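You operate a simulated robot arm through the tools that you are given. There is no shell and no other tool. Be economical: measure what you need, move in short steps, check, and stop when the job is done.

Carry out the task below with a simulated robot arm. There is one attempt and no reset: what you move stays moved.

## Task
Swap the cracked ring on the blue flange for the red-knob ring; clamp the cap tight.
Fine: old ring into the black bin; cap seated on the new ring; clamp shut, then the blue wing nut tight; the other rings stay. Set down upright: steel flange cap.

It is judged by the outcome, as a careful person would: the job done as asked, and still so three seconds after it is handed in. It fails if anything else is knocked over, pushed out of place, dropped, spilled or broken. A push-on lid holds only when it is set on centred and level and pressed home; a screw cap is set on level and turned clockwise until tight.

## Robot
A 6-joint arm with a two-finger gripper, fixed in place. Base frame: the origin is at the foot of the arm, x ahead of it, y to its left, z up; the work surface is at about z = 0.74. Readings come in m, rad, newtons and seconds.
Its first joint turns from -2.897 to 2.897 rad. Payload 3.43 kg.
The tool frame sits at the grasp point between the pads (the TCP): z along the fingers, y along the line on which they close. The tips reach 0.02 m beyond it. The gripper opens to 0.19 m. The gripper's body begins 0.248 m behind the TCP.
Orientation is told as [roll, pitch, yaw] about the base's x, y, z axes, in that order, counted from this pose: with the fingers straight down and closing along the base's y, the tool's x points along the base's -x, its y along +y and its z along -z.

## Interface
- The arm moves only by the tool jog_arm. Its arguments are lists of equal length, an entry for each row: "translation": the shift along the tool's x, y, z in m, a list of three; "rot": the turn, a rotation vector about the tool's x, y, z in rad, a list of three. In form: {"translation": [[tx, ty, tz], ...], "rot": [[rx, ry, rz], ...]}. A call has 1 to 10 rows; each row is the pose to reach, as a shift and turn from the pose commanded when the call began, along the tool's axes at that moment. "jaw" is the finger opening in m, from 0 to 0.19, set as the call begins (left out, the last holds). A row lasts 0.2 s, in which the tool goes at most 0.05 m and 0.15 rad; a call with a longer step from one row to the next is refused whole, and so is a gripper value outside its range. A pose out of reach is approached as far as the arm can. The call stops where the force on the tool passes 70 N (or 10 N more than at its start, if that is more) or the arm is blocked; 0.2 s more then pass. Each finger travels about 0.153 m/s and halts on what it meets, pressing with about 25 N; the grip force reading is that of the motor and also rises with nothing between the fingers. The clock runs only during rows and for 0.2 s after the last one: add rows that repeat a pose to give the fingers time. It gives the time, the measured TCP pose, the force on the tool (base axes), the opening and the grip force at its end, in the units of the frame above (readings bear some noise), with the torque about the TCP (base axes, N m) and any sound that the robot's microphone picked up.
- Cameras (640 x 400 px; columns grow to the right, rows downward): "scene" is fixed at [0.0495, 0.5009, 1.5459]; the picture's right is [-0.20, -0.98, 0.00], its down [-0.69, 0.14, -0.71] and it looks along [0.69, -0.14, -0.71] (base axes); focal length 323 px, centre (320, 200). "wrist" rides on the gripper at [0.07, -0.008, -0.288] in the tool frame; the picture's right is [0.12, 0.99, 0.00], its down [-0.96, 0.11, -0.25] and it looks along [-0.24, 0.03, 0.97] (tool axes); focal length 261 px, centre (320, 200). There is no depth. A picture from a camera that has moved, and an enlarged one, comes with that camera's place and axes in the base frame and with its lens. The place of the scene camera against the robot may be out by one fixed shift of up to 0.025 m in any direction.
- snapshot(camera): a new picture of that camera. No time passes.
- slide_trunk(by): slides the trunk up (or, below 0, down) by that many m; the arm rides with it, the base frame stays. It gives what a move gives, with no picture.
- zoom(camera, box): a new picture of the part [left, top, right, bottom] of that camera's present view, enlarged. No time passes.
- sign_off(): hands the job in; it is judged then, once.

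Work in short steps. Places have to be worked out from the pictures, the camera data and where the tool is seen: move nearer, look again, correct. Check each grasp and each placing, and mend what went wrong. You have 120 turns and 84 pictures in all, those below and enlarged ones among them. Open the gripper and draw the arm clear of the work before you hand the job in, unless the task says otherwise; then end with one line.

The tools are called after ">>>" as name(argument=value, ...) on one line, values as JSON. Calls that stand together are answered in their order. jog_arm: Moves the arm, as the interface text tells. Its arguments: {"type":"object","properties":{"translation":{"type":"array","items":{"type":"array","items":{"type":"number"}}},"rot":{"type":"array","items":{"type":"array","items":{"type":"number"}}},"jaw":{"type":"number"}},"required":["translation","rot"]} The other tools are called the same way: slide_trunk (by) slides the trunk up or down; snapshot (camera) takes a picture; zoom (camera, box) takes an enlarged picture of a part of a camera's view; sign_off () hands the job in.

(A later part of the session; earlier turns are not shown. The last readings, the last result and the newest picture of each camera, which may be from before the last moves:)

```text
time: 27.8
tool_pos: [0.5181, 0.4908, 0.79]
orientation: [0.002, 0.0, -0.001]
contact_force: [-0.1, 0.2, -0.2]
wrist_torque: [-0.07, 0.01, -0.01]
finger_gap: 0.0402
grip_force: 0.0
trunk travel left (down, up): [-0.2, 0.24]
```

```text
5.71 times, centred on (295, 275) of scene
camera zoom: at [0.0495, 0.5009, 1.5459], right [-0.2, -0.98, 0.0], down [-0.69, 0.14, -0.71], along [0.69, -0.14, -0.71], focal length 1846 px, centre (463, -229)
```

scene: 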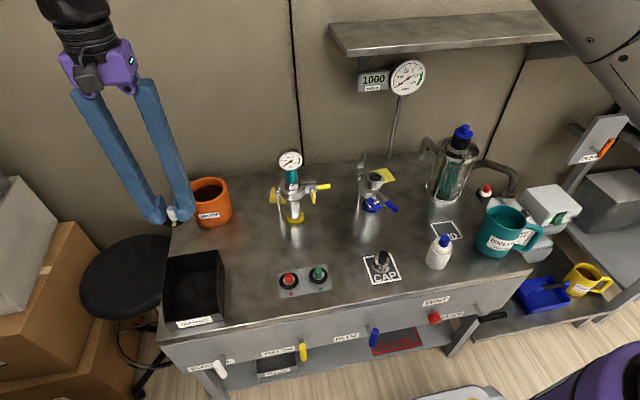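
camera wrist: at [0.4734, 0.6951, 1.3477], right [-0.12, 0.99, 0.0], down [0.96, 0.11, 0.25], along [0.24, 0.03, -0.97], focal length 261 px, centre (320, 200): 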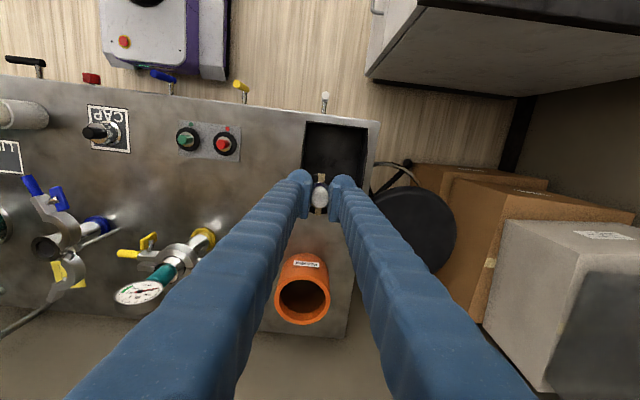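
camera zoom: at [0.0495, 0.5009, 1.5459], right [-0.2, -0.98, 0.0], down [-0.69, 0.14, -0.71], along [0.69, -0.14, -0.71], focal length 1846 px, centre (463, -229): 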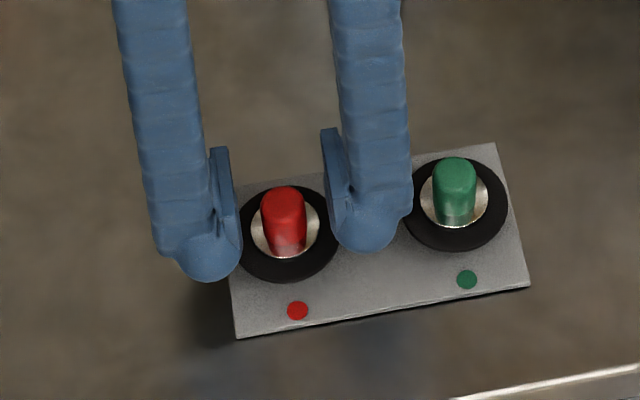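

Centred. By apparent size I need ~8 mm lower to match the earlier good grip; lower and close.

>>> jog_arm(translation=[[0, 0, 0.005], [0, 0, 0.0085], [0, 0, 0.0085]], rot=[[0, 0, 0], [0, 0, 0], [0, 0, 0]], jaw=0.038)

>>> jog_arm(translation=[[0, 0, 0], [0, 0, 0], [0, 0, 0]], rot=[[0, 0, 0], [0, 0, 0], [0, 0, 0]], jaw=0.01)

```text
time: 28.6
tool_pos: [0.5178, 0.4898, 0.7826]
orientation: [0.002, -0.002, 0.0]
contact_force: [-0.2, 0.4, -0.4]
wrist_torque: [-0.01, -0.01, -0.01]
finger_gap: 0.0382
grip_force: 0.1
trunk travel left (down, up): [-0.2, 0.24]
```

```text
time: 29.4
tool_pos: [0.5182, 0.4902, 0.7827]
orientation: [0.003, 0.001, -0.001]
contact_force: [1.9, 0.5, 14.1]
wrist_torque: [-0.03, -0.03, 0.04]
finger_gap: 0.0182
grip_force: 24.4
trunk travel left (down, up): [-0.2, 0.24]
```

Gripped at 18.2 mm. Lift gently and check level.

>>> jog_arm(translation=[[0, 0, -0.003], [0, 0, -0.01], [0, 0, -0.04], [0, 0, -0.09], [0, 0, -0.14], [0, 0, -0.19], [0, 0, -0.24]], rot=[[0, 0, 0], [0, 0, 0], [0, 0, 0], [0, 0, 0], [0, 0, 0], [0, 0, 0], [0, 0, 0]])

>>> snapshot(camera="scene")

>>> zoom(camera="wrist", box=[240, 120, 400, 240])

```text
time: 31.0
tool_pos: [0.518, 0.4906, 1.0222]
orientation: [0.001, 0.0, 0.0]
contact_force: [-0.6, 0.3, -0.6]
wrist_torque: [0.03, -0.01, 0.0]
finger_gap: 0.0184
grip_force: 25.1
trunk travel left (down, up): [-0.2, 0.24]
```

```text
41 pictures are left
```

scene: 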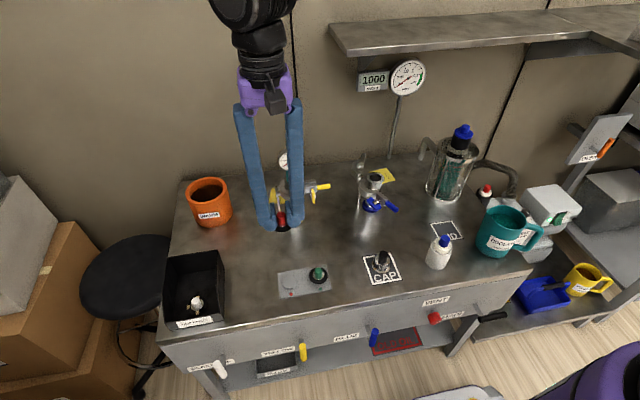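

```text
3.33 times, centred on (320, 180) of wrist
camera zoom: at [0.4473, 0.4797, 1.3079], right [-0.12, 0.99, 0.0], down [0.96, 0.11, 0.25], along [0.25, 0.03, -0.97], focal length 869 px, centre (320, 267)
```

zoom: 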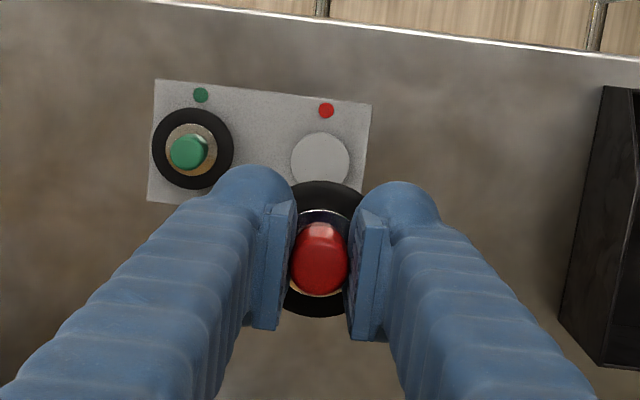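

Ring held level; green ring and tray undisturbed. I carry it round the front to above the flange (target TCP ≈ 0.757, 0.1795), staying high.

>>> jog_arm(translation=[[0, -0.045, 0], [0, -0.09, 0], [0, -0.135, 0], [0, -0.18, 0], [0, -0.225, 0], [0, -0.27, 0], [-0.02, -0.3, 0], [-0.06, -0.311, 0], [-0.1, -0.311, 0], [-0.14, -0.311, 0]], rot=[[0, 0, 0], [0, 0, 0], [0, 0, 0], [0, 0, 0], [0, 0, 0], [0, 0, 0], [0, 0, 0], [0, 0, 0], [0, 0, 0], [0, 0, 0]])

>>> jog_arm(translation=[[-0.04, 0, 0], [-0.08, 0, 0], [-0.099, 0, 0], [-0.099, 0, 0.04], [-0.099, 0, 0.076], [-0.099, 0, 0.076]], rot=[[0, 0, 0], [0, 0, 0], [0, 0, 0], [0, 0, 0], [0, 0, 0], [0, 0, 0]])

>>> zoom(camera="scene", box=[335, 135, 415, 210])

>>> zoom(camera="wrist", box=[270, 130, 370, 220])

```text
time: 33.2
tool_pos: [0.6594, 0.1787, 1.0198]
orientation: [0.003, 0.002, 0.0]
contact_force: [-0.3, -0.2, -0.2]
wrist_torque: [-0.01, 0.04, -0.03]
finger_gap: 0.0181
grip_force: 25.3
trunk travel left (down, up): [-0.2, 0.24]
```

```text
time: 34.6
tool_pos: [0.757, 0.1781, 0.9448]
orientation: [0.002, 0.001, 0.0]
contact_force: [-0.4, -0.2, 0.1]
wrist_torque: [0.0, -0.01, 0.0]
finger_gap: 0.0182
grip_force: 24.4
trunk travel left (down, up): [-0.2, 0.24]
```

```text
5.33 times, centred on (375, 172) of scene
camera zoom: at [0.0495, 0.5009, 1.5459], right [-0.2, -0.98, 0.0], down [-0.69, 0.14, -0.71], along [0.69, -0.14, -0.71], focal length 1723 px, centre (27, 347)
```

zoom: 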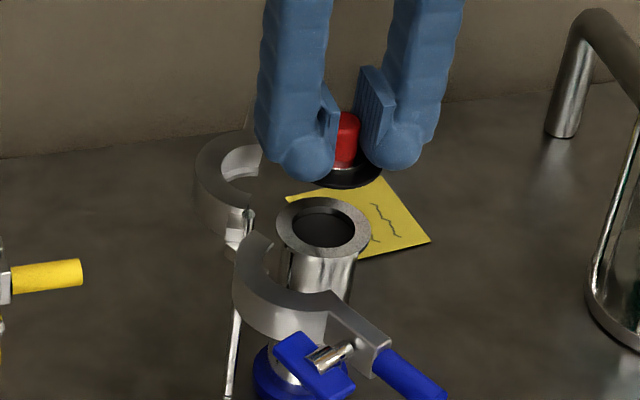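

```text
4.44 times, centred on (320, 175) of wrist
camera zoom: at [0.687, 0.1686, 1.2314], right [-0.12, 0.99, 0.0], down [0.96, 0.11, 0.25], along [0.25, 0.03, -0.97], focal length 1158 px, centre (320, 311)
```

zoom: 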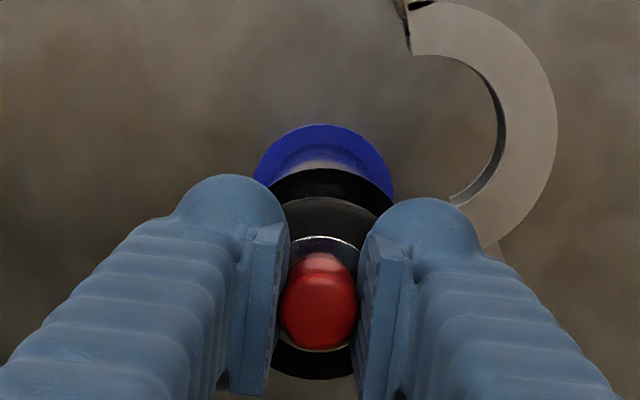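

The flange rim is clear and the ring is aligned within ~1 mm by both views. I shift y by +1 mm and descend in small steps.

>>> jog_arm(translation=[[0, 0.001, 0.015], [0, 0.001, 0.03], [0, 0.001, 0.034]], rot=[[0, 0, 0], [0, 0, 0], [0, 0, 0]])

>>> zoom(camera="scene", box=[335, 145, 415, 210])

>>> zoom(camera="wrist", box=[270, 130, 370, 220])

```text
time: 35.4
tool_pos: [0.7567, 0.1797, 0.9108]
orientation: [0.003, -0.001, -0.001]
contact_force: [0.8, 0.1, -0.8]
wrist_torque: [0.01, 0.01, 0.01]
finger_gap: 0.0178
grip_force: 24.9
trunk travel left (down, up): [-0.2, 0.24]
```

```text
6.15 times, centred on (375, 178) of scene
camera zoom: at [0.0495, 0.5009, 1.5459], right [-0.2, -0.98, 0.0], down [-0.69, 0.14, -0.71], along [0.69, -0.14, -0.71], focal length 1988 px, centre (-18, 338)
```

zoom: 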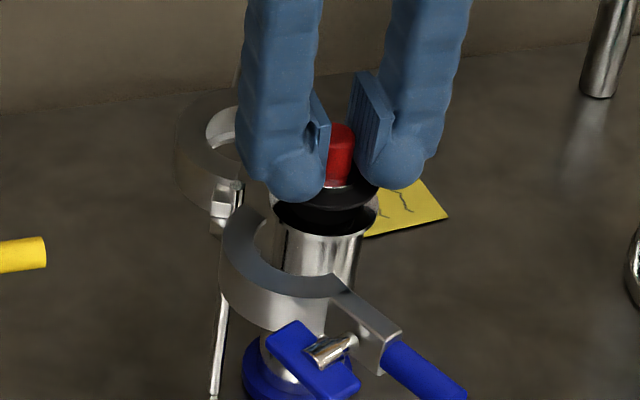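

```text
4.44 times, centred on (320, 175) of wrist
camera zoom: at [0.6873, 0.1697, 1.1973], right [-0.12, 0.99, 0.0], down [0.96, 0.11, 0.25], along [0.24, 0.03, -0.97], focal length 1158 px, centre (320, 311)
```

zoom: 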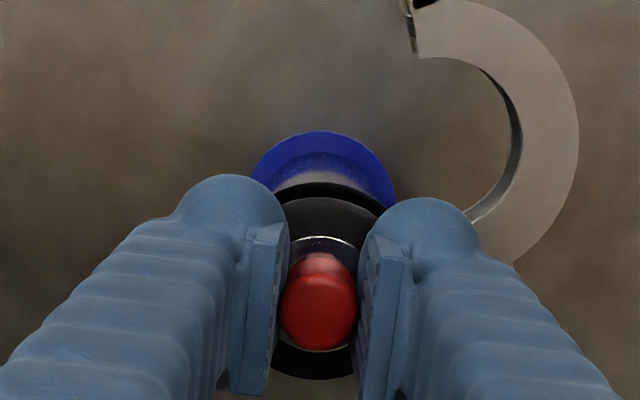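

Nearly there; ring appears ~1.5 mm to −y of the flange axis. Correct and lower in small steps.

>>> jog_arm(translation=[[0, 0.0015, 0.001], [0, 0.0015, 0.004], [0, 0.0015, 0.006], [0, 0.0015, 0.008]], rot=[[0, 0, 0], [0, 0, 0], [0, 0, 0], [0, 0, 0]])

```text
time: 36.4
tool_pos: [0.7568, 0.181, 0.9024]
orientation: [0.003, 0.001, 0.001]
contact_force: [-0.9, 0.1, 0.5]
wrist_torque: [0.0, 0.02, 0.04]
finger_gap: 0.018
grip_force: 24.9
trunk travel left (down, up): [-0.2, 0.24]
```

>>> jog_arm(translation=[[0, 0, 0.0015], [0, 0, 0.003], [0, 0, 0.004]], rot=[[0, 0, 0], [0, 0, 0], [0, 0, 0]])

>>> zoom(camera="scene", box=[335, 145, 415, 210])

```text
time: 37.2
tool_pos: [0.757, 0.18, 0.8992]
orientation: [0.002, 0.004, 0.001]
contact_force: [0.4, 0.0, 0.0]
wrist_torque: [-0.01, 0.0, -0.04]
finger_gap: 0.0181
grip_force: 24.5
trunk travel left (down, up): [-0.2, 0.24]
```

```text
6.15 times, centred on (375, 178) of scene
camera zoom: at [0.0495, 0.5009, 1.5459], right [-0.2, -0.98, 0.0], down [-0.69, 0.14, -0.71], along [0.69, -0.14, -0.71], focal length 1988 px, centre (-18, 338)
```

zoom: 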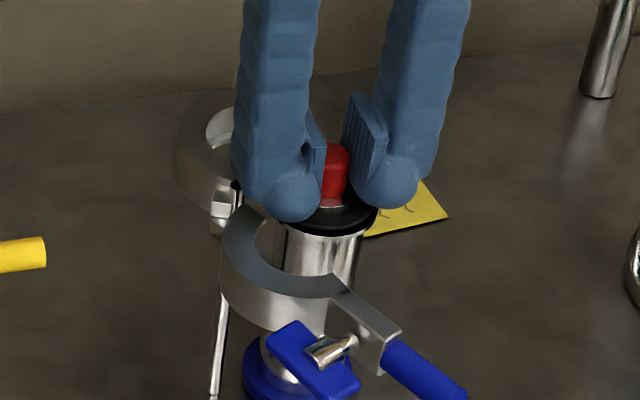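

It lines up with the flange edges. Continue to contact.

>>> jog_arm(translation=[[0, 0, 0.0015], [0, 0, 0.003], [0, 0, 0.0045], [0, 0, 0.006]], rot=[[0, 0, 0], [0, 0, 0], [0, 0, 0], [0, 0, 0]])

```text
time: 38.2
tool_pos: [0.7564, 0.1798, 0.8973]
orientation: [0.002, -0.004, 0.0]
contact_force: [-0.1, -3.1, 31.7]
wrist_torque: [-0.07, 0.02, -0.02]
finger_gap: 0.0179
grip_force: 25.3
trunk travel left (down, up): [-0.2, 0.24]
```

Firm contact (≈32 N) at TCP 0.897. Ease off, open, and rise.

>>> jog_arm(translation=[[0, 0, -0.003], [0, 0, -0.003], [0, 0, -0.003]], rot=[[0, 0, 0], [0, 0, 0], [0, 0, 0]])

>>> jog_arm(translation=[[0, 0, 0], [0, 0, 0], [0, 0, -0.02], [0, 0, -0.06], [0, 0, -0.1]], rot=[[0, 0, 0], [0, 0, 0], [0, 0, 0], [0, 0, 0], [0, 0, 0]], jaw=0.04)

>>> zoom(camera="scene", box=[335, 145, 415, 210])

>>> zoom(camera="wrist", box=[260, 70, 420, 210])

```text
time: 39.0
tool_pos: [0.7571, 0.1805, 0.8962]
orientation: [0.002, -0.002, 0.001]
contact_force: [5.4, -0.9, 14.4]
wrist_torque: [-0.08, -0.39, -0.04]
finger_gap: 0.0178
grip_force: 24.8
trunk travel left (down, up): [-0.2, 0.24]
```

```text
time: 40.2
tool_pos: [0.7548, 0.1814, 0.9969]
orientation: [0.0, 0.004, 0.0]
contact_force: [-0.1, -0.1, 0.3]
wrist_torque: [0.01, -0.02, -0.02]
finger_gap: 0.04
grip_force: 0.0
trunk travel left (down, up): [-0.2, 0.24]
```

```text
6.15 times, centred on (375, 178) of scene
camera zoom: at [0.0495, 0.5009, 1.5459], right [-0.2, -0.98, 0.0], down [-0.69, 0.14, -0.71], along [0.69, -0.14, -0.71], focal length 1988 px, centre (-18, 338)
```

zoom: 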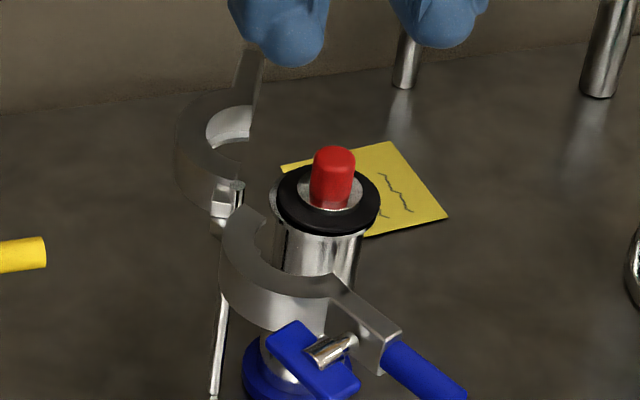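

```text
2.86 times, centred on (340, 140) of wrist
camera zoom: at [0.6856, 0.1711, 1.2821], right [-0.12, 0.99, 0.0], down [0.96, 0.11, 0.25], along [0.24, 0.03, -0.97], focal length 745 px, centre (263, 371)
```

zoom: 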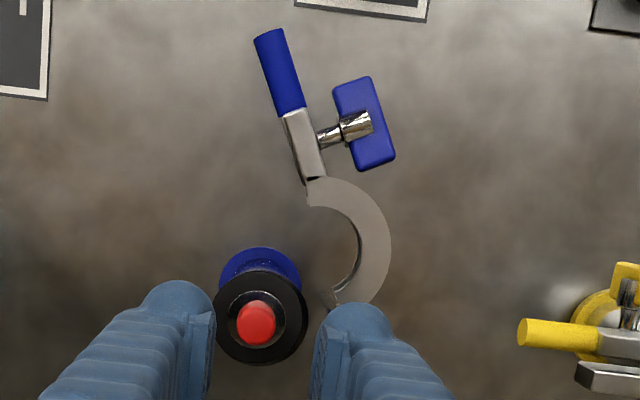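

The ring may not be fully seated; closer look.

>>> zoom(camera="scene", box=[355, 160, 395, 190])

>>> zoom(camera="wrist", box=[295, 145, 345, 210])

```text
13.33 times, centred on (375, 175) of scene
camera zoom: at [0.0495, 0.5009, 1.5459], right [-0.2, -0.98, 0.0], down [-0.69, 0.14, -0.71], along [0.69, -0.14, -0.71], focal length 4308 px, centre (-413, 533)
```

zoom: 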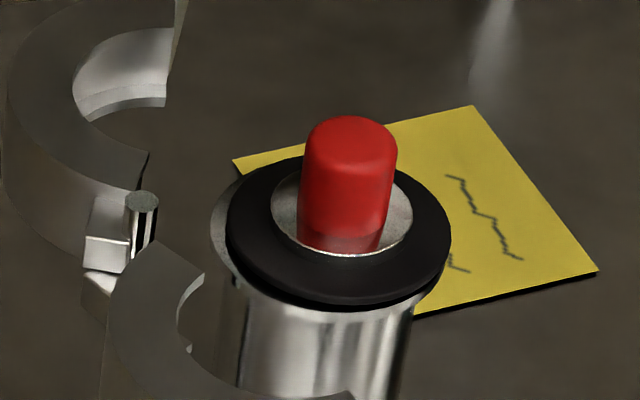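

```text
6.15 times, centred on (320, 178) of wrist
camera zoom: at [0.6856, 0.1711, 1.2821], right [-0.12, 0.99, 0.0], down [0.96, 0.11, 0.25], along [0.24, 0.03, -0.97], focal length 1604 px, centre (320, 338)
```

zoom: 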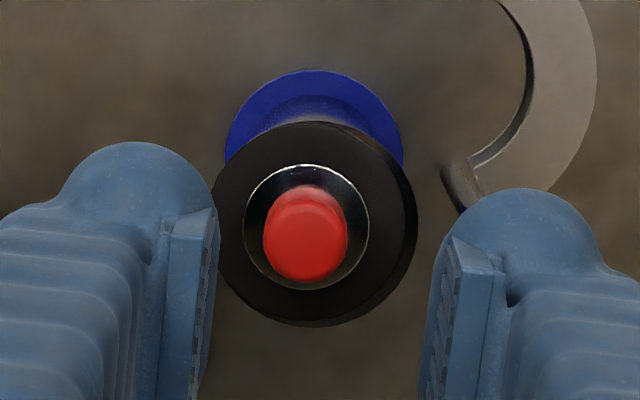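

The ring sits offset ~2.5 mm toward −y, so its hub isn't in the bore. I regrasp the knob at the same height, lift a few mm, shift +y and re-seat.

>>> jog_arm(translation=[[0, -0.001, 0.04], [0, -0.001, 0.08], [0, -0.001, 0.095]], rot=[[0, 0, 0], [0, 0, 0], [0, 0, 0]])

>>> jog_arm(translation=[[0, 0, 0], [0, 0, 0], [0, 0, 0]], rot=[[0, 0, 0], [0, 0, 0], [0, 0, 0]], jaw=0.01)

>>> zoom(camera="scene", box=[355, 160, 395, 190])

```text
time: 41.0
tool_pos: [0.7569, 0.1797, 0.9008]
orientation: [0.002, -0.001, 0.0]
contact_force: [-0.8, -2.2, 4.4]
wrist_torque: [0.24, -0.01, 0.03]
finger_gap: 0.0392
grip_force: 0.1
trunk travel left (down, up): [-0.2, 0.24]
```

```text
time: 41.8
tool_pos: [0.7564, 0.1802, 0.9005]
orientation: [0.001, 0.002, -0.001]
contact_force: [0.0, 0.4, 0.2]
wrist_torque: [0.0, -0.01, 0.0]
finger_gap: 0.018
grip_force: 24.9
trunk travel left (down, up): [-0.2, 0.24]
```

```text
13.33 times, centred on (375, 175) of scene
camera zoom: at [0.0495, 0.5009, 1.5459], right [-0.2, -0.98, 0.0], down [-0.69, 0.14, -0.71], along [0.69, -0.14, -0.71], focal length 4308 px, centre (-413, 533)
```

zoom: 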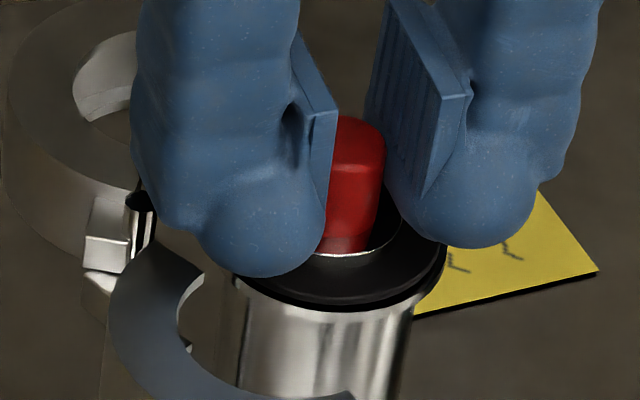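

Closing re-centred it; right edge now matches the seated position, still ~3 mm high. Press down in small steps.

>>> jog_arm(translation=[[0, 0, 0.0015], [0, 0, 0.003], [0, 0, 0.0045], [0, 0, 0.006]], rot=[[0, 0, 0], [0, 0, 0], [0, 0, 0], [0, 0, 0]])

>>> zoom(camera="scene", box=[355, 160, 395, 190])

```text
time: 42.8
tool_pos: [0.7575, 0.1801, 0.8966]
orientation: [0.004, -0.003, 0.0]
contact_force: [-0.4, 5.8, 23.8]
wrist_torque: [0.05, -0.08, 0.0]
finger_gap: 0.0186
grip_force: 25.1
trunk travel left (down, up): [-0.2, 0.24]
```

```text
13.33 times, centred on (375, 175) of scene
camera zoom: at [0.0495, 0.5009, 1.5459], right [-0.2, -0.98, 0.0], down [-0.69, 0.14, -0.71], along [0.69, -0.14, -0.71], focal length 4308 px, centre (-413, 533)
```

zoom: 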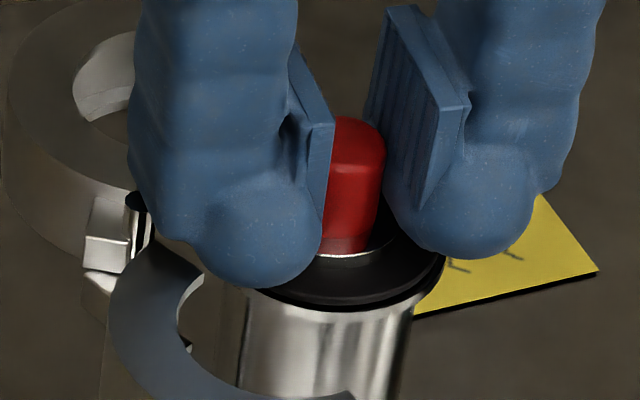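

The ring didn't drop in; fingers slid on the knob. Check x alignment with the wrist view.

>>> zoom(camera="wrist", box=[280, 140, 360, 220])

```text
5.00 times, centred on (320, 180) of wrist
camera zoom: at [0.6857, 0.1702, 1.1833], right [-0.12, 0.99, 0.0], down [0.96, 0.11, 0.25], along [0.25, 0.03, -0.97], focal length 1303 px, centre (320, 300)
```

zoom: 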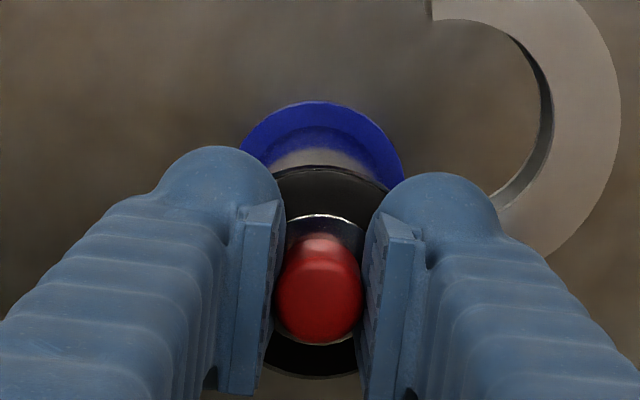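

The wrist view suggests the ring is ~2 mm short in +x. Unload, shift +x 2 mm, press again.

>>> jog_arm(translation=[[0, 0, -0.003], [-0.002, 0, -0.003], [-0.002, 0, -0.001], [-0.002, 0, 0.001], [-0.002, 0, 0.003]], rot=[[0, 0, 0], [0, 0, 0], [0, 0, 0], [0, 0, 0], [0, 0, 0]])

>>> zoom(camera="scene", box=[355, 160, 395, 190])

```text
time: 44.0
tool_pos: [0.7577, 0.1795, 0.8965]
orientation: [0.005, -0.004, 0.0]
contact_force: [-7.5, -5.2, 44.5]
wrist_torque: [-0.21, 0.06, 0.0]
finger_gap: 0.0183
grip_force: 25.2
trunk travel left (down, up): [-0.2, 0.24]
```

```text
13.33 times, centred on (375, 175) of scene
camera zoom: at [0.0495, 0.5009, 1.5459], right [-0.2, -0.98, 0.0], down [-0.69, 0.14, -0.71], along [0.69, -0.14, -0.71], focal length 4308 px, centre (-413, 533)
```

zoom: 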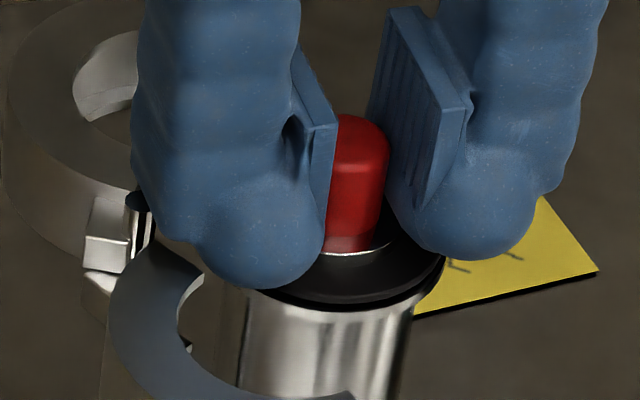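

Side force shows the hub is now constrained by the bore, and the ring's front edge coincides with the flange face edge (row ≈303), i.e. it lies flat. I unload, open narrowly, rise, and inspect.

>>> jog_arm(translation=[[0.001, 0, -0.003], [0.001, 0, -0.004], [0.001, 0, -0.004]], rot=[[0, 0, 0], [0, 0, 0], [0, 0, 0]])

>>> jog_arm(translation=[[0, 0, 0], [0, 0, 0], [0, 0, -0.02], [0, 0, -0.06], [0, 0, -0.1]], rot=[[0, 0, 0], [0, 0, 0], [0, 0, 0], [0, 0, 0], [0, 0, 0]], jaw=0.032)

>>> zoom(camera="scene", box=[355, 160, 395, 190])

>>> zoom(camera="wrist", box=[295, 145, 345, 210])

```text
time: 44.8
tool_pos: [0.7581, 0.1802, 0.896]
orientation: [0.002, 0.001, -0.001]
contact_force: [3.8, -2.4, 19.9]
wrist_torque: [-0.13, -0.41, 0.0]
finger_gap: 0.0182
grip_force: 24.8
trunk travel left (down, up): [-0.2, 0.24]
```

```text
time: 46.0
tool_pos: [0.7579, 0.1806, 0.9965]
orientation: [0.002, 0.002, 0.001]
contact_force: [-0.4, -0.3, -0.2]
wrist_torque: [-0.01, -0.02, 0.0]
finger_gap: 0.0319
grip_force: 0.0
trunk travel left (down, up): [-0.2, 0.24]
```

```text
13.33 times, centred on (375, 175) of scene
camera zoom: at [0.0495, 0.5009, 1.5459], right [-0.2, -0.98, 0.0], down [-0.69, 0.14, -0.71], along [0.69, -0.14, -0.71], focal length 4308 px, centre (-413, 533)
```

zoom: 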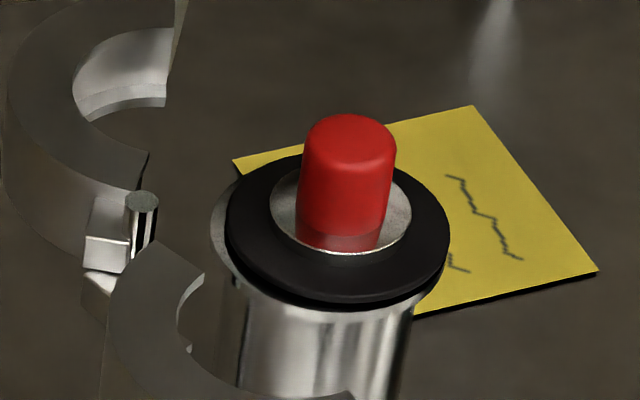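

```text
6.15 times, centred on (320, 178) of wrist
camera zoom: at [0.687, 0.1696, 1.2826], right [-0.12, 0.99, 0.0], down [0.96, 0.11, 0.25], along [0.24, 0.03, -0.97], focal length 1604 px, centre (320, 338)
```

zoom: 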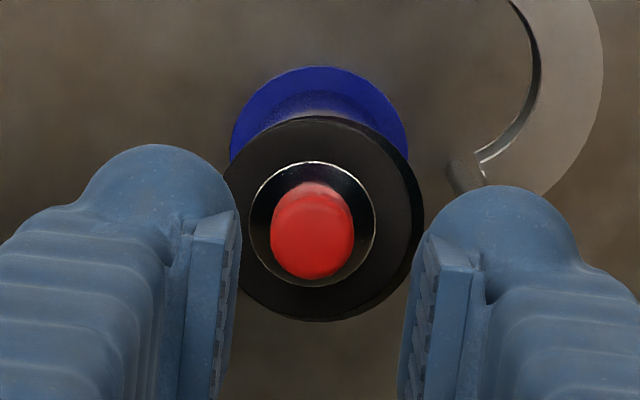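

From the wrist view ring and flange are concentric within ~1 mm and flat. Now fetch the cap: same grasp pose as when I set it down (0.519, 0.224, 0.8013).

>>> jog_arm(translation=[[0, 0, -0.03], [0.04, 0.007, -0.03], [0.08, 0.014, -0.03], [0.12, 0.021, -0.03], [0.16, 0.029, -0.03], [0.2, 0.036, -0.03], [0.238, 0.0435, -0.03], [0.238, 0.0435, 0.02], [0.238, 0.0435, 0.07], [0.238, 0.0435, 0.12]], rot=[[0, 0, 0], [0, 0, 0], [0, 0, 0], [0, 0, 0], [0, 0, 0], [0, 0, 0], [0, 0, 0], [0, 0, 0], [0, 0, 0], [0, 0, 0]], jaw=0.06)

>>> zoom(camera="wrist", box=[270, 140, 370, 220])

```text
time: 48.2
tool_pos: [0.5189, 0.2241, 0.8762]
orientation: [0.002, 0.001, -0.001]
contact_force: [0.4, 0.2, 0.6]
wrist_torque: [0.0, -0.01, -0.02]
finger_gap: 0.0597
grip_force: 0.1
trunk travel left (down, up): [-0.2, 0.24]
```

```text
5.00 times, centred on (320, 180) of wrist
camera zoom: at [0.4486, 0.2138, 1.1629], right [-0.12, 0.99, 0.0], down [0.96, 0.11, 0.25], along [0.24, 0.03, -0.97], focal length 1303 px, centre (320, 300)
```

zoom: 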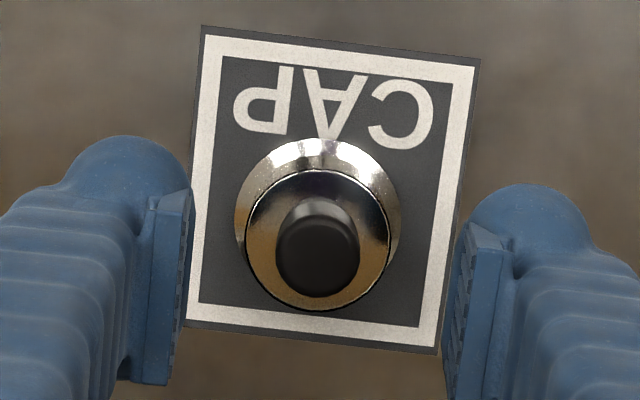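

Cap knob centred. Lower 74 mm and close.

>>> jog_arm(translation=[[0, 0, 0.04], [0, 0, 0.065], [0, 0, 0.0742]], rot=[[0, 0, 0], [0, 0, 0], [0, 0, 0]])

>>> jog_arm(translation=[[0, 0, 0], [0, 0, 0], [0, 0, 0]], rot=[[0, 0, 0], [0, 0, 0], [0, 0, 0]], jaw=0.01)

>>> jog_arm(translation=[[0, 0, -0.005], [0, 0, -0.03], [0, 0, -0.08], [0, 0, -0.13], [0, 0, -0.18], [0, 0, -0.225]], rot=[[0, 0, 0], [0, 0, 0], [0, 0, 0], [0, 0, 0], [0, 0, 0], [0, 0, 0]])

```text
time: 49.0
tool_pos: [0.5185, 0.2226, 0.8028]
orientation: [0.001, 0.001, -0.001]
contact_force: [-0.3, -0.6, 0.0]
wrist_torque: [-0.06, -0.04, 0.0]
finger_gap: 0.06
grip_force: 0.2
trunk travel left (down, up): [-0.2, 0.24]
```

```text
time: 49.8
tool_pos: [0.5192, 0.2223, 0.8028]
orientation: [0.002, 0.0, 0.0]
contact_force: [-0.3, 0.1, 0.3]
wrist_torque: [-0.01, 0.02, -0.01]
finger_gap: 0.0228
grip_force: 25.3
trunk travel left (down, up): [-0.2, 0.24]
```

```text
time: 51.2
tool_pos: [0.5203, 0.2221, 1.0275]
orientation: [0.002, 0.0, 0.0]
contact_force: [-1.1, -0.3, -1.1]
wrist_torque: [0.01, -0.04, -0.01]
finger_gap: 0.0226
grip_force: 25.2
trunk travel left (down, up): [-0.2, 0.24]
```

Cap lifted. Move to the same TCP it was taken from (0.7515, 0.179), hovering ~15 mm above seat.

>>> jog_arm(translation=[[-0.04, -0.008, 0], [-0.08, -0.015, 0], [-0.12, -0.023, 0], [-0.16, -0.031, 0], [-0.2, -0.038, 0], [-0.232, -0.0432, 0], [-0.232, -0.0432, 0.04], [-0.232, -0.0432, 0.075], [-0.232, -0.0432, 0.075]], rot=[[0, 0, 0], [0, 0, 0], [0, 0, 0], [0, 0, 0], [0, 0, 0], [0, 0, 0], [0, 0, 0], [0, 0, 0], [0, 0, 0]])

>>> zoom(camera="scene", box=[350, 140, 400, 190])

>>> zoom(camera="wrist", box=[280, 130, 360, 220])

```text
time: 53.2
tool_pos: [0.7516, 0.1793, 0.9505]
orientation: [0.003, 0.0, 0.0]
contact_force: [0.7, 0.3, -2.3]
wrist_torque: [-0.02, 0.02, 0.05]
finger_gap: 0.0225
grip_force: 25.1
trunk travel left (down, up): [-0.2, 0.24]
```

```text
8.00 times, centred on (375, 165) of scene
camera zoom: at [0.0495, 0.5009, 1.5459], right [-0.2, -0.98, 0.0], down [-0.69, 0.14, -0.71], along [0.69, -0.14, -0.71], focal length 2585 px, centre (-120, 480)
```

zoom: 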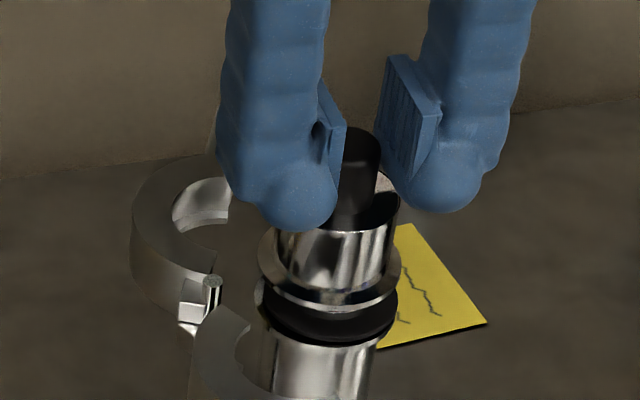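

```text
4.44 times, centred on (320, 175) of wrist
camera zoom: at [0.6814, 0.1706, 1.2369], right [-0.12, 0.99, 0.0], down [0.96, 0.11, 0.25], along [0.25, 0.03, -0.97], focal length 1158 px, centre (320, 311)
```

zoom: 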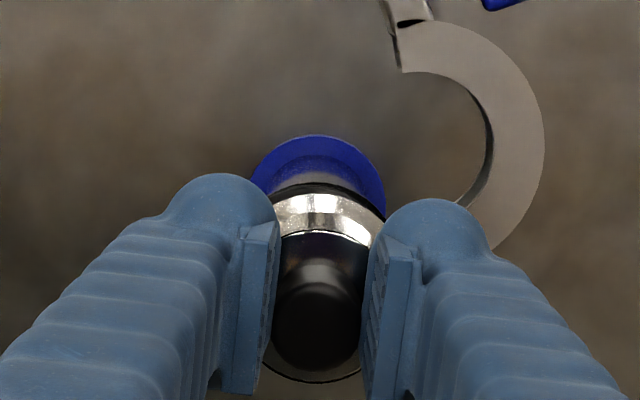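

Well aligned. Lower onto the ring in small steps.

>>> jog_arm(translation=[[0, 0, 0.006], [0, 0, 0.01], [0, 0, 0.012], [0, 0, 0.0135]], rot=[[0, 0, 0], [0, 0, 0], [0, 0, 0], [0, 0, 0]])

>>> zoom(camera="scene", box=[350, 140, 400, 190])

```text
time: 54.2
tool_pos: [0.7515, 0.1805, 0.9383]
orientation: [0.003, 0.001, 0.0]
contact_force: [0.4, 0.4, -1.9]
wrist_torque: [0.0, 0.01, 0.0]
finger_gap: 0.0225
grip_force: 25.1
trunk travel left (down, up): [-0.2, 0.24]
```

```text
8.00 times, centred on (375, 165) of scene
camera zoom: at [0.0495, 0.5009, 1.5459], right [-0.2, -0.98, 0.0], down [-0.69, 0.14, -0.71], along [0.69, -0.14, -0.71], focal length 2585 px, centre (-120, 480)
```

zoom: 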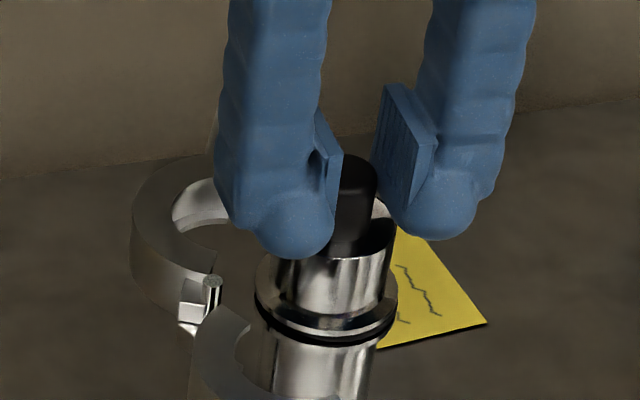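

>>> jog_arm(translation=[[0, 0, 0.0015], [0, 0, 0.003], [0, 0, 0.0045], [0, 0, 0.006]], rot=[[0, 0, 0], [0, 0, 0], [0, 0, 0], [0, 0, 0]])

>>> zoom(camera="scene", box=[350, 140, 400, 190])

```text
time: 55.2
tool_pos: [0.7528, 0.1811, 0.9341]
orientation: [0.003, 0.0, 0.0]
contact_force: [1.3, 3.6, 22.6]
wrist_torque: [0.04, -0.3, 0.04]
finger_gap: 0.0228
grip_force: 25.3
trunk travel left (down, up): [-0.2, 0.24]
```

```text
8.00 times, centred on (375, 165) of scene
camera zoom: at [0.0495, 0.5009, 1.5459], right [-0.2, -0.98, 0.0], down [-0.69, 0.14, -0.71], along [0.69, -0.14, -0.71], focal length 2585 px, centre (-120, 480)
```

zoom: 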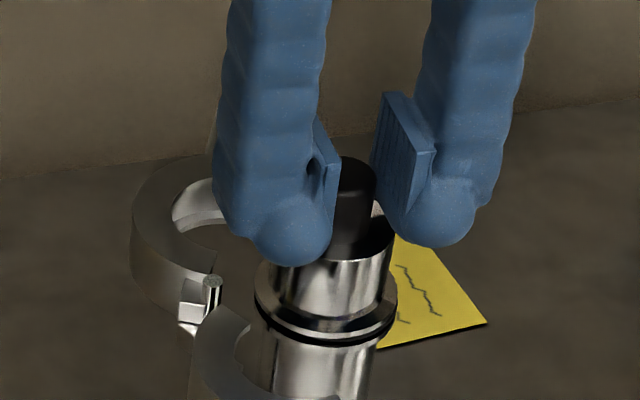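

Seated at TCP 0.934 — same height and image position as originally. Unload, release and rise.

>>> jog_arm(translation=[[0, 0, -0.003], [0, 0, -0.004], [0, 0, -0.004]], rot=[[0, 0, 0], [0, 0, 0], [0, 0, 0]])

>>> jog_arm(translation=[[0, 0, 0], [0, 0, 0], [0, 0, -0.03], [0, 0, -0.07], [0, 0, -0.11]], rot=[[0, 0, 0], [0, 0, 0], [0, 0, 0], [0, 0, 0], [0, 0, 0]], jaw=0.05)

>>> zoom(camera="scene", box=[335, 140, 415, 220])

>>> zoom(camera="wrist", box=[270, 70, 380, 210])

>>> zoom(camera="scene", box=[260, 160, 340, 225])

```text
time: 56.0
tool_pos: [0.7508, 0.1792, 0.9369]
orientation: [0.001, 0.002, 0.001]
contact_force: [-0.2, 0.9, -1.1]
wrist_torque: [-0.02, -0.01, -0.01]
finger_gap: 0.0228
grip_force: 24.7
trunk travel left (down, up): [-0.2, 0.24]
```

```text
time: 57.2
tool_pos: [0.7519, 0.1796, 1.0469]
orientation: [0.003, 0.002, -0.001]
contact_force: [0.5, -0.4, 0.9]
wrist_torque: [0.04, 0.0, 0.01]
finger_gap: 0.0501
grip_force: 0.1
trunk travel left (down, up): [-0.2, 0.24]
```

```text
5.00 times, centred on (375, 180) of scene
camera zoom: at [0.0495, 0.5009, 1.5459], right [-0.2, -0.98, 0.0], down [-0.69, 0.14, -0.71], along [0.69, -0.14, -0.71], focal length 1616 px, centre (45, 300)
```

zoom: 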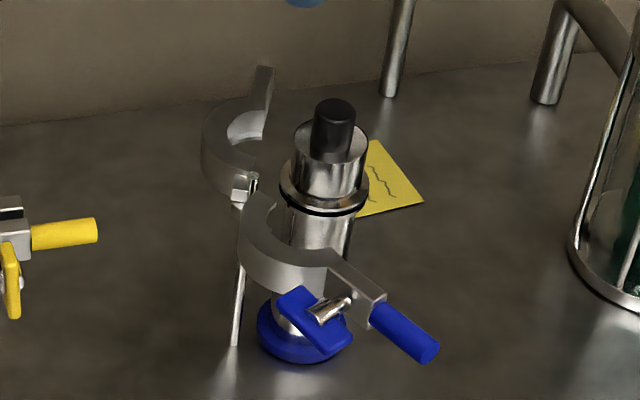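

```text
2.86 times, centred on (325, 140) of wrist
camera zoom: at [0.6809, 0.169, 1.3332], right [-0.12, 0.99, 0.0], down [0.96, 0.11, 0.25], along [0.24, 0.03, -0.97], focal length 745 px, centre (306, 371)
```

zoom: 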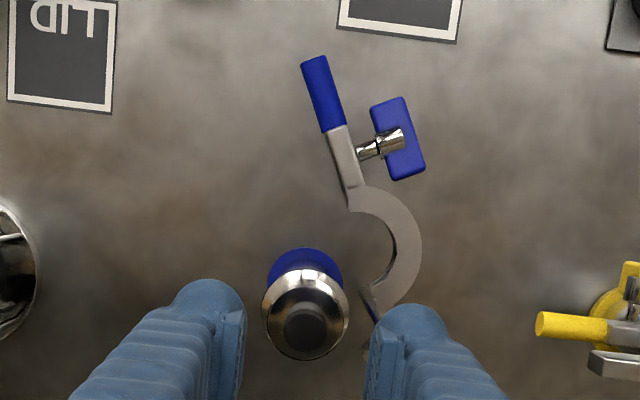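

```text
6.15 times, centred on (300, 192) of scene
camera zoom: at [0.0495, 0.5009, 1.5459], right [-0.2, -0.98, 0.0], down [-0.69, 0.14, -0.71], along [0.69, -0.14, -0.71], focal length 1988 px, centre (443, 246)
```

zoom: 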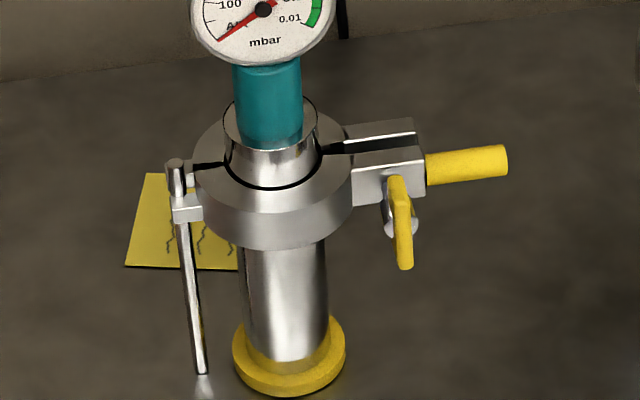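

Cap is in place on the new ring. The yellow clamp shows the closed form: both halves around the flange, handle along −y. The hinge is about (0.757, 0.227); the front half must swing ~66° CCW, and the rear half likewise CW. I go above the blue handle tip with the jaw turned square to it.

>>> jog_arm(translation=[[0.04, -0.003, 0], [0.08, -0.006, 0], [0.12, -0.008, 0], [0.138, -0.009, 0.03], [0.138, -0.009, 0.07], [0.138, -0.009, 0.1]], rot=[[0, 0, -0.1], [0, 0, -0.2], [0, 0, -0.3], [0, 0, -0.42], [0, 0, -0.42], [0, 0, -0.42]], jaw=0.05)

>>> zoom(camera="wrist", box=[240, 120, 400, 260])

>>> zoom(camera="scene", box=[335, 140, 435, 240])

```text
time: 58.6
tool_pos: [0.6141, 0.1708, 0.9458]
orientation: [0.001, -0.001, 0.422]
contact_force: [0.2, -0.3, 0.2]
wrist_torque: [-0.04, -0.02, 0.03]
finger_gap: 0.05
grip_force: 0.1
trunk travel left (down, up): [-0.2, 0.24]
```

```text
2.86 times, centred on (320, 190) of wrist
camera zoom: at [0.5529, 0.1332, 1.2321], right [-0.51, 0.86, 0.0], down [0.83, 0.5, 0.25], along [0.21, 0.13, -0.97], focal length 745 px, centre (320, 229)
```

zoom: 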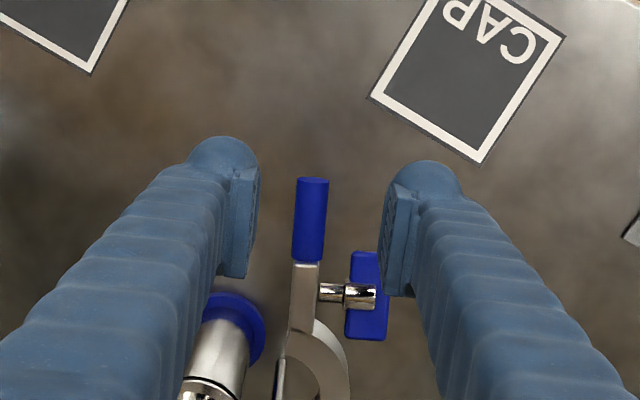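

```text
4.00 times, centred on (385, 190) of scene
camera zoom: at [0.0495, 0.5009, 1.5459], right [-0.2, -0.98, 0.0], down [-0.69, 0.14, -0.71], along [0.69, -0.14, -0.71], focal length 1292 px, centre (60, 240)
```

zoom: 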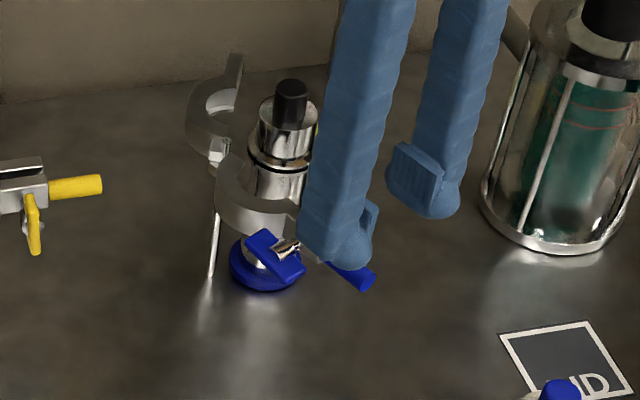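

Handle axis found: TCP needs ~5.5 mm sideways and 7 mm inward. I lower around the handle tip with a loose cage (jaw 34 mm), staying clear of the wing nut.

>>> jog_arm(translation=[[-0.007, -0.0055, 0.02], [-0.007, -0.0055, 0.05], [-0.007, -0.0055, 0.078]], rot=[[0, 0, 0], [0, 0, 0], [0, 0, 0]], jaw=0.034)

>>> zoom(camera="wrist", box=[260, 130, 380, 240])

```text
time: 59.4
tool_pos: [0.6235, 0.1677, 0.8682]
orientation: [0.003, 0.0, 0.42]
contact_force: [-0.3, 0.2, 0.9]
wrist_torque: [0.03, -0.01, -0.01]
finger_gap: 0.0341
grip_force: 0.1
trunk travel left (down, up): [-0.2, 0.24]
```

```text
3.64 times, centred on (320, 185) of wrist
camera zoom: at [0.5615, 0.1309, 1.1545], right [-0.51, 0.86, 0.0], down [0.83, 0.5, 0.25], along [0.21, 0.13, -0.97], focal length 948 px, centre (320, 254)
```

zoom: 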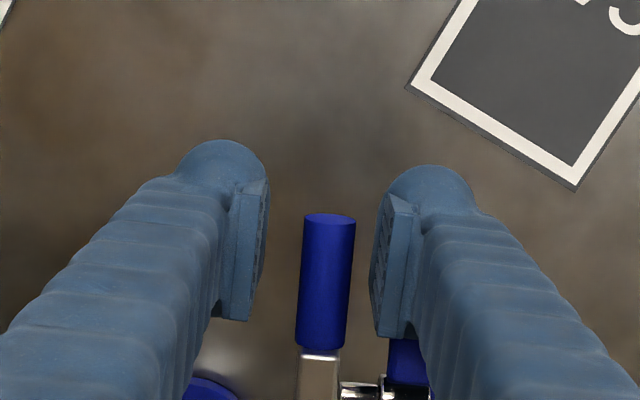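

Caged properly. Start swinging the handle about the hinge, first 0.26 rad, to see how it responds.

>>> jog_arm(translation=[[-0.0003, -0.0095, 0], [-0.0012, -0.0189, 0], [-0.0028, -0.0283, 0], [-0.0049, -0.0375, 0]], rot=[[0, 0, -0.065], [0, 0, -0.13], [0, 0, -0.195], [0, 0, -0.26]])

>>> snapshot(camera="wrist")

>>> zoom(camera="scene", box=[335, 140, 435, 240])

```text
time: 60.4
tool_pos: [0.6423, 0.1365, 0.8679]
orientation: [0.001, -0.001, 0.679]
contact_force: [0.7, 0.1, -0.4]
wrist_torque: [-0.01, 0.0, 0.0]
finger_gap: 0.034
grip_force: 0.1
trunk travel left (down, up): [-0.2, 0.24]
```

```text
13 pictures are left
camera wrist: at [0.5932, 0.0843, 1.1544], right [-0.72, 0.7, 0.0], down [0.68, 0.69, 0.25], along [0.17, 0.18, -0.97], focal length 261 px, centre (320, 200)
```

wrist: 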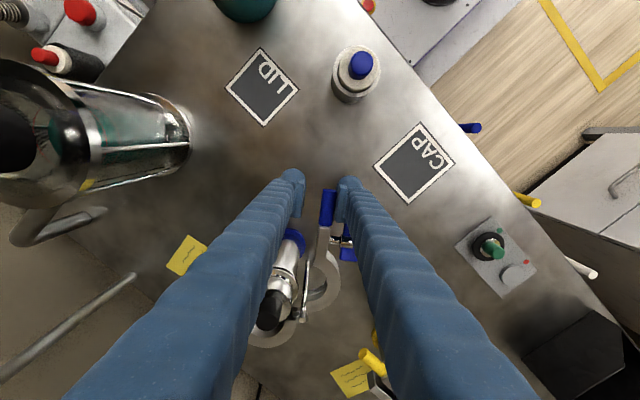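

```text
4.00 times, centred on (385, 190) of scene
camera zoom: at [0.0495, 0.5009, 1.5459], right [-0.2, -0.98, 0.0], down [-0.69, 0.14, -0.71], along [0.69, -0.14, -0.71], focal length 1292 px, centre (60, 240)
```

zoom: 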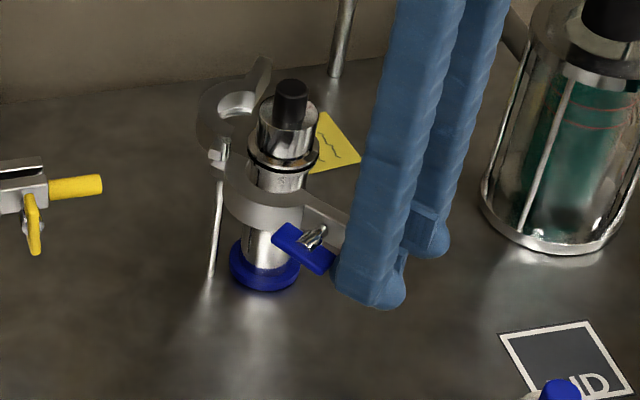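

Both halves move together (coupled), and the handle follows without force. The overhead shelf (x≳0.81, z≈1.23) could be near the gripper body at full yaw, so I sweep 0.42 rad further only, then finish by pushing with closed fingers.

>>> jog_arm(translation=[[-0.0007, -0.0146, 0], [-0.0029, -0.029, 0], [-0.0065, -0.0431, 0], [-0.0115, -0.0569, 0], [-0.0127, -0.0595, 0]], rot=[[0, 0, -0.1], [0, 0, -0.2], [0, 0, -0.3], [0, 0, -0.4], [0, 0, -0.42]])

>>> zoom(camera="scene", box=[335, 140, 435, 240])

```text
time: 61.6
tool_pos: [0.6886, 0.0975, 0.8684]
orientation: [0.001, -0.001, 1.101]
contact_force: [-0.2, -0.1, -0.3]
wrist_torque: [0.01, 0.01, -0.01]
finger_gap: 0.0339
grip_force: 0.1
trunk travel left (down, up): [-0.2, 0.24]
```

```text
4.00 times, centred on (385, 190) of scene
camera zoom: at [0.0495, 0.5009, 1.5459], right [-0.2, -0.98, 0.0], down [-0.69, 0.14, -0.71], along [0.69, -0.14, -0.71], focal length 1292 px, centre (60, 240)
```

zoom: 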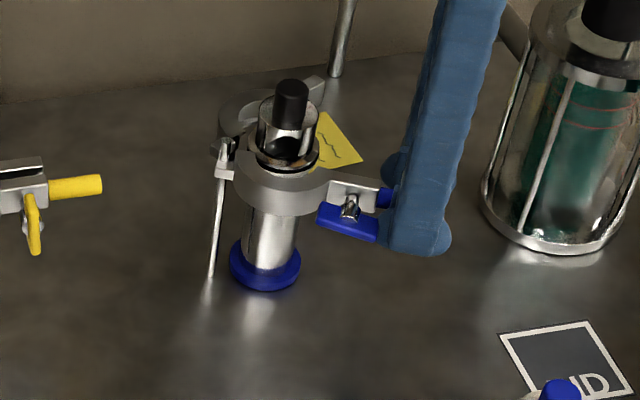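

Going well. A further 0.2 rad caged (gripper body still clear of the shelf), then raise.

>>> jog_arm(translation=[[-0.0007, -0.0146, 0], [-0.0029, -0.029, 0], [-0.0029, -0.029, 0]], rot=[[0, 0, -0.1], [0, 0, -0.2], [0, 0, -0.2]])

>>> jog_arm(translation=[[0, 0, -0.03], [0, 0, -0.07], [0, 0, -0.08], [0, 0, -0.08], [0, 0, -0.08], [0, 0, -0.08], [0, 0, -0.08], [0, 0, -0.08], [0, 0, -0.08], [0, 0, -0.08]], rot=[[0, 0, 0], [0, 0, 0.05], [0, 0, 0.19], [0, 0, 0.33], [0, 0, 0.47], [0, 0, 0.61], [0, 0, 0.75], [0, 0, 0.89], [0, 0, 1.03], [0, 0, 1.17]])

```text
time: 62.4
tool_pos: [0.7168, 0.0877, 0.8678]
orientation: [0.002, -0.001, 1.301]
contact_force: [0.0, -0.2, 0.6]
wrist_torque: [0.0, 0.01, 0.04]
finger_gap: 0.0341
grip_force: 0.7
trunk travel left (down, up): [-0.2, 0.24]
```

```text
time: 64.6
tool_pos: [0.7165, 0.0872, 0.9481]
orientation: [0.001, 0.001, 0.127]
contact_force: [0.5, -0.5, 0.2]
wrist_torque: [-0.01, 0.0, -0.01]
finger_gap: 0.0342
grip_force: 0.1
trunk travel left (down, up): [-0.2, 0.24]
```

Now close the fingers, square the yaw, and move behind (−x of) the handle, then look.

>>> jog_arm(translation=[[0.03, 0.0044, 0], [0.0609, 0.0088, 0], [0.0609, 0.0088, 0]], rot=[[0, 0, 0.127], [0, 0, 0.127], [0, 0, 0.127]], jaw=0.0)

>>> snapshot(camera="wrist")

```text
time: 65.4
tool_pos: [0.655, 0.0872, 0.9484]
orientation: [0.001, 0.003, 0.0]
contact_force: [0.4, -0.5, 0.1]
wrist_torque: [0.03, 0.01, 0.01]
finger_gap: 0.0
grip_force: 24.7
trunk travel left (down, up): [-0.2, 0.24]
```

```text
10 pictures are left
camera wrist: at [0.5855, 0.0776, 1.2345], right [-0.12, 0.99, 0.0], down [0.96, 0.12, 0.25], along [0.24, 0.03, -0.97], focal length 261 px, centre (320, 200)
```

wrist: 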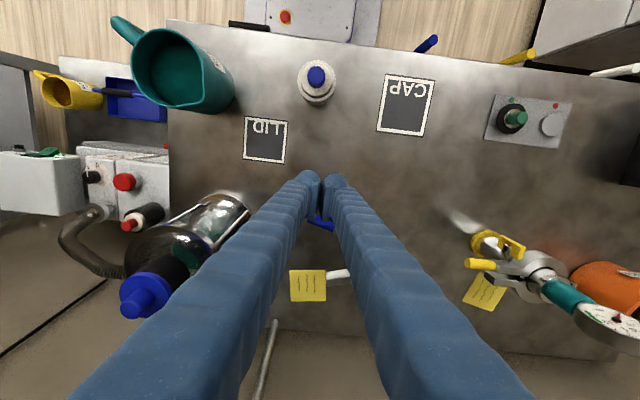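

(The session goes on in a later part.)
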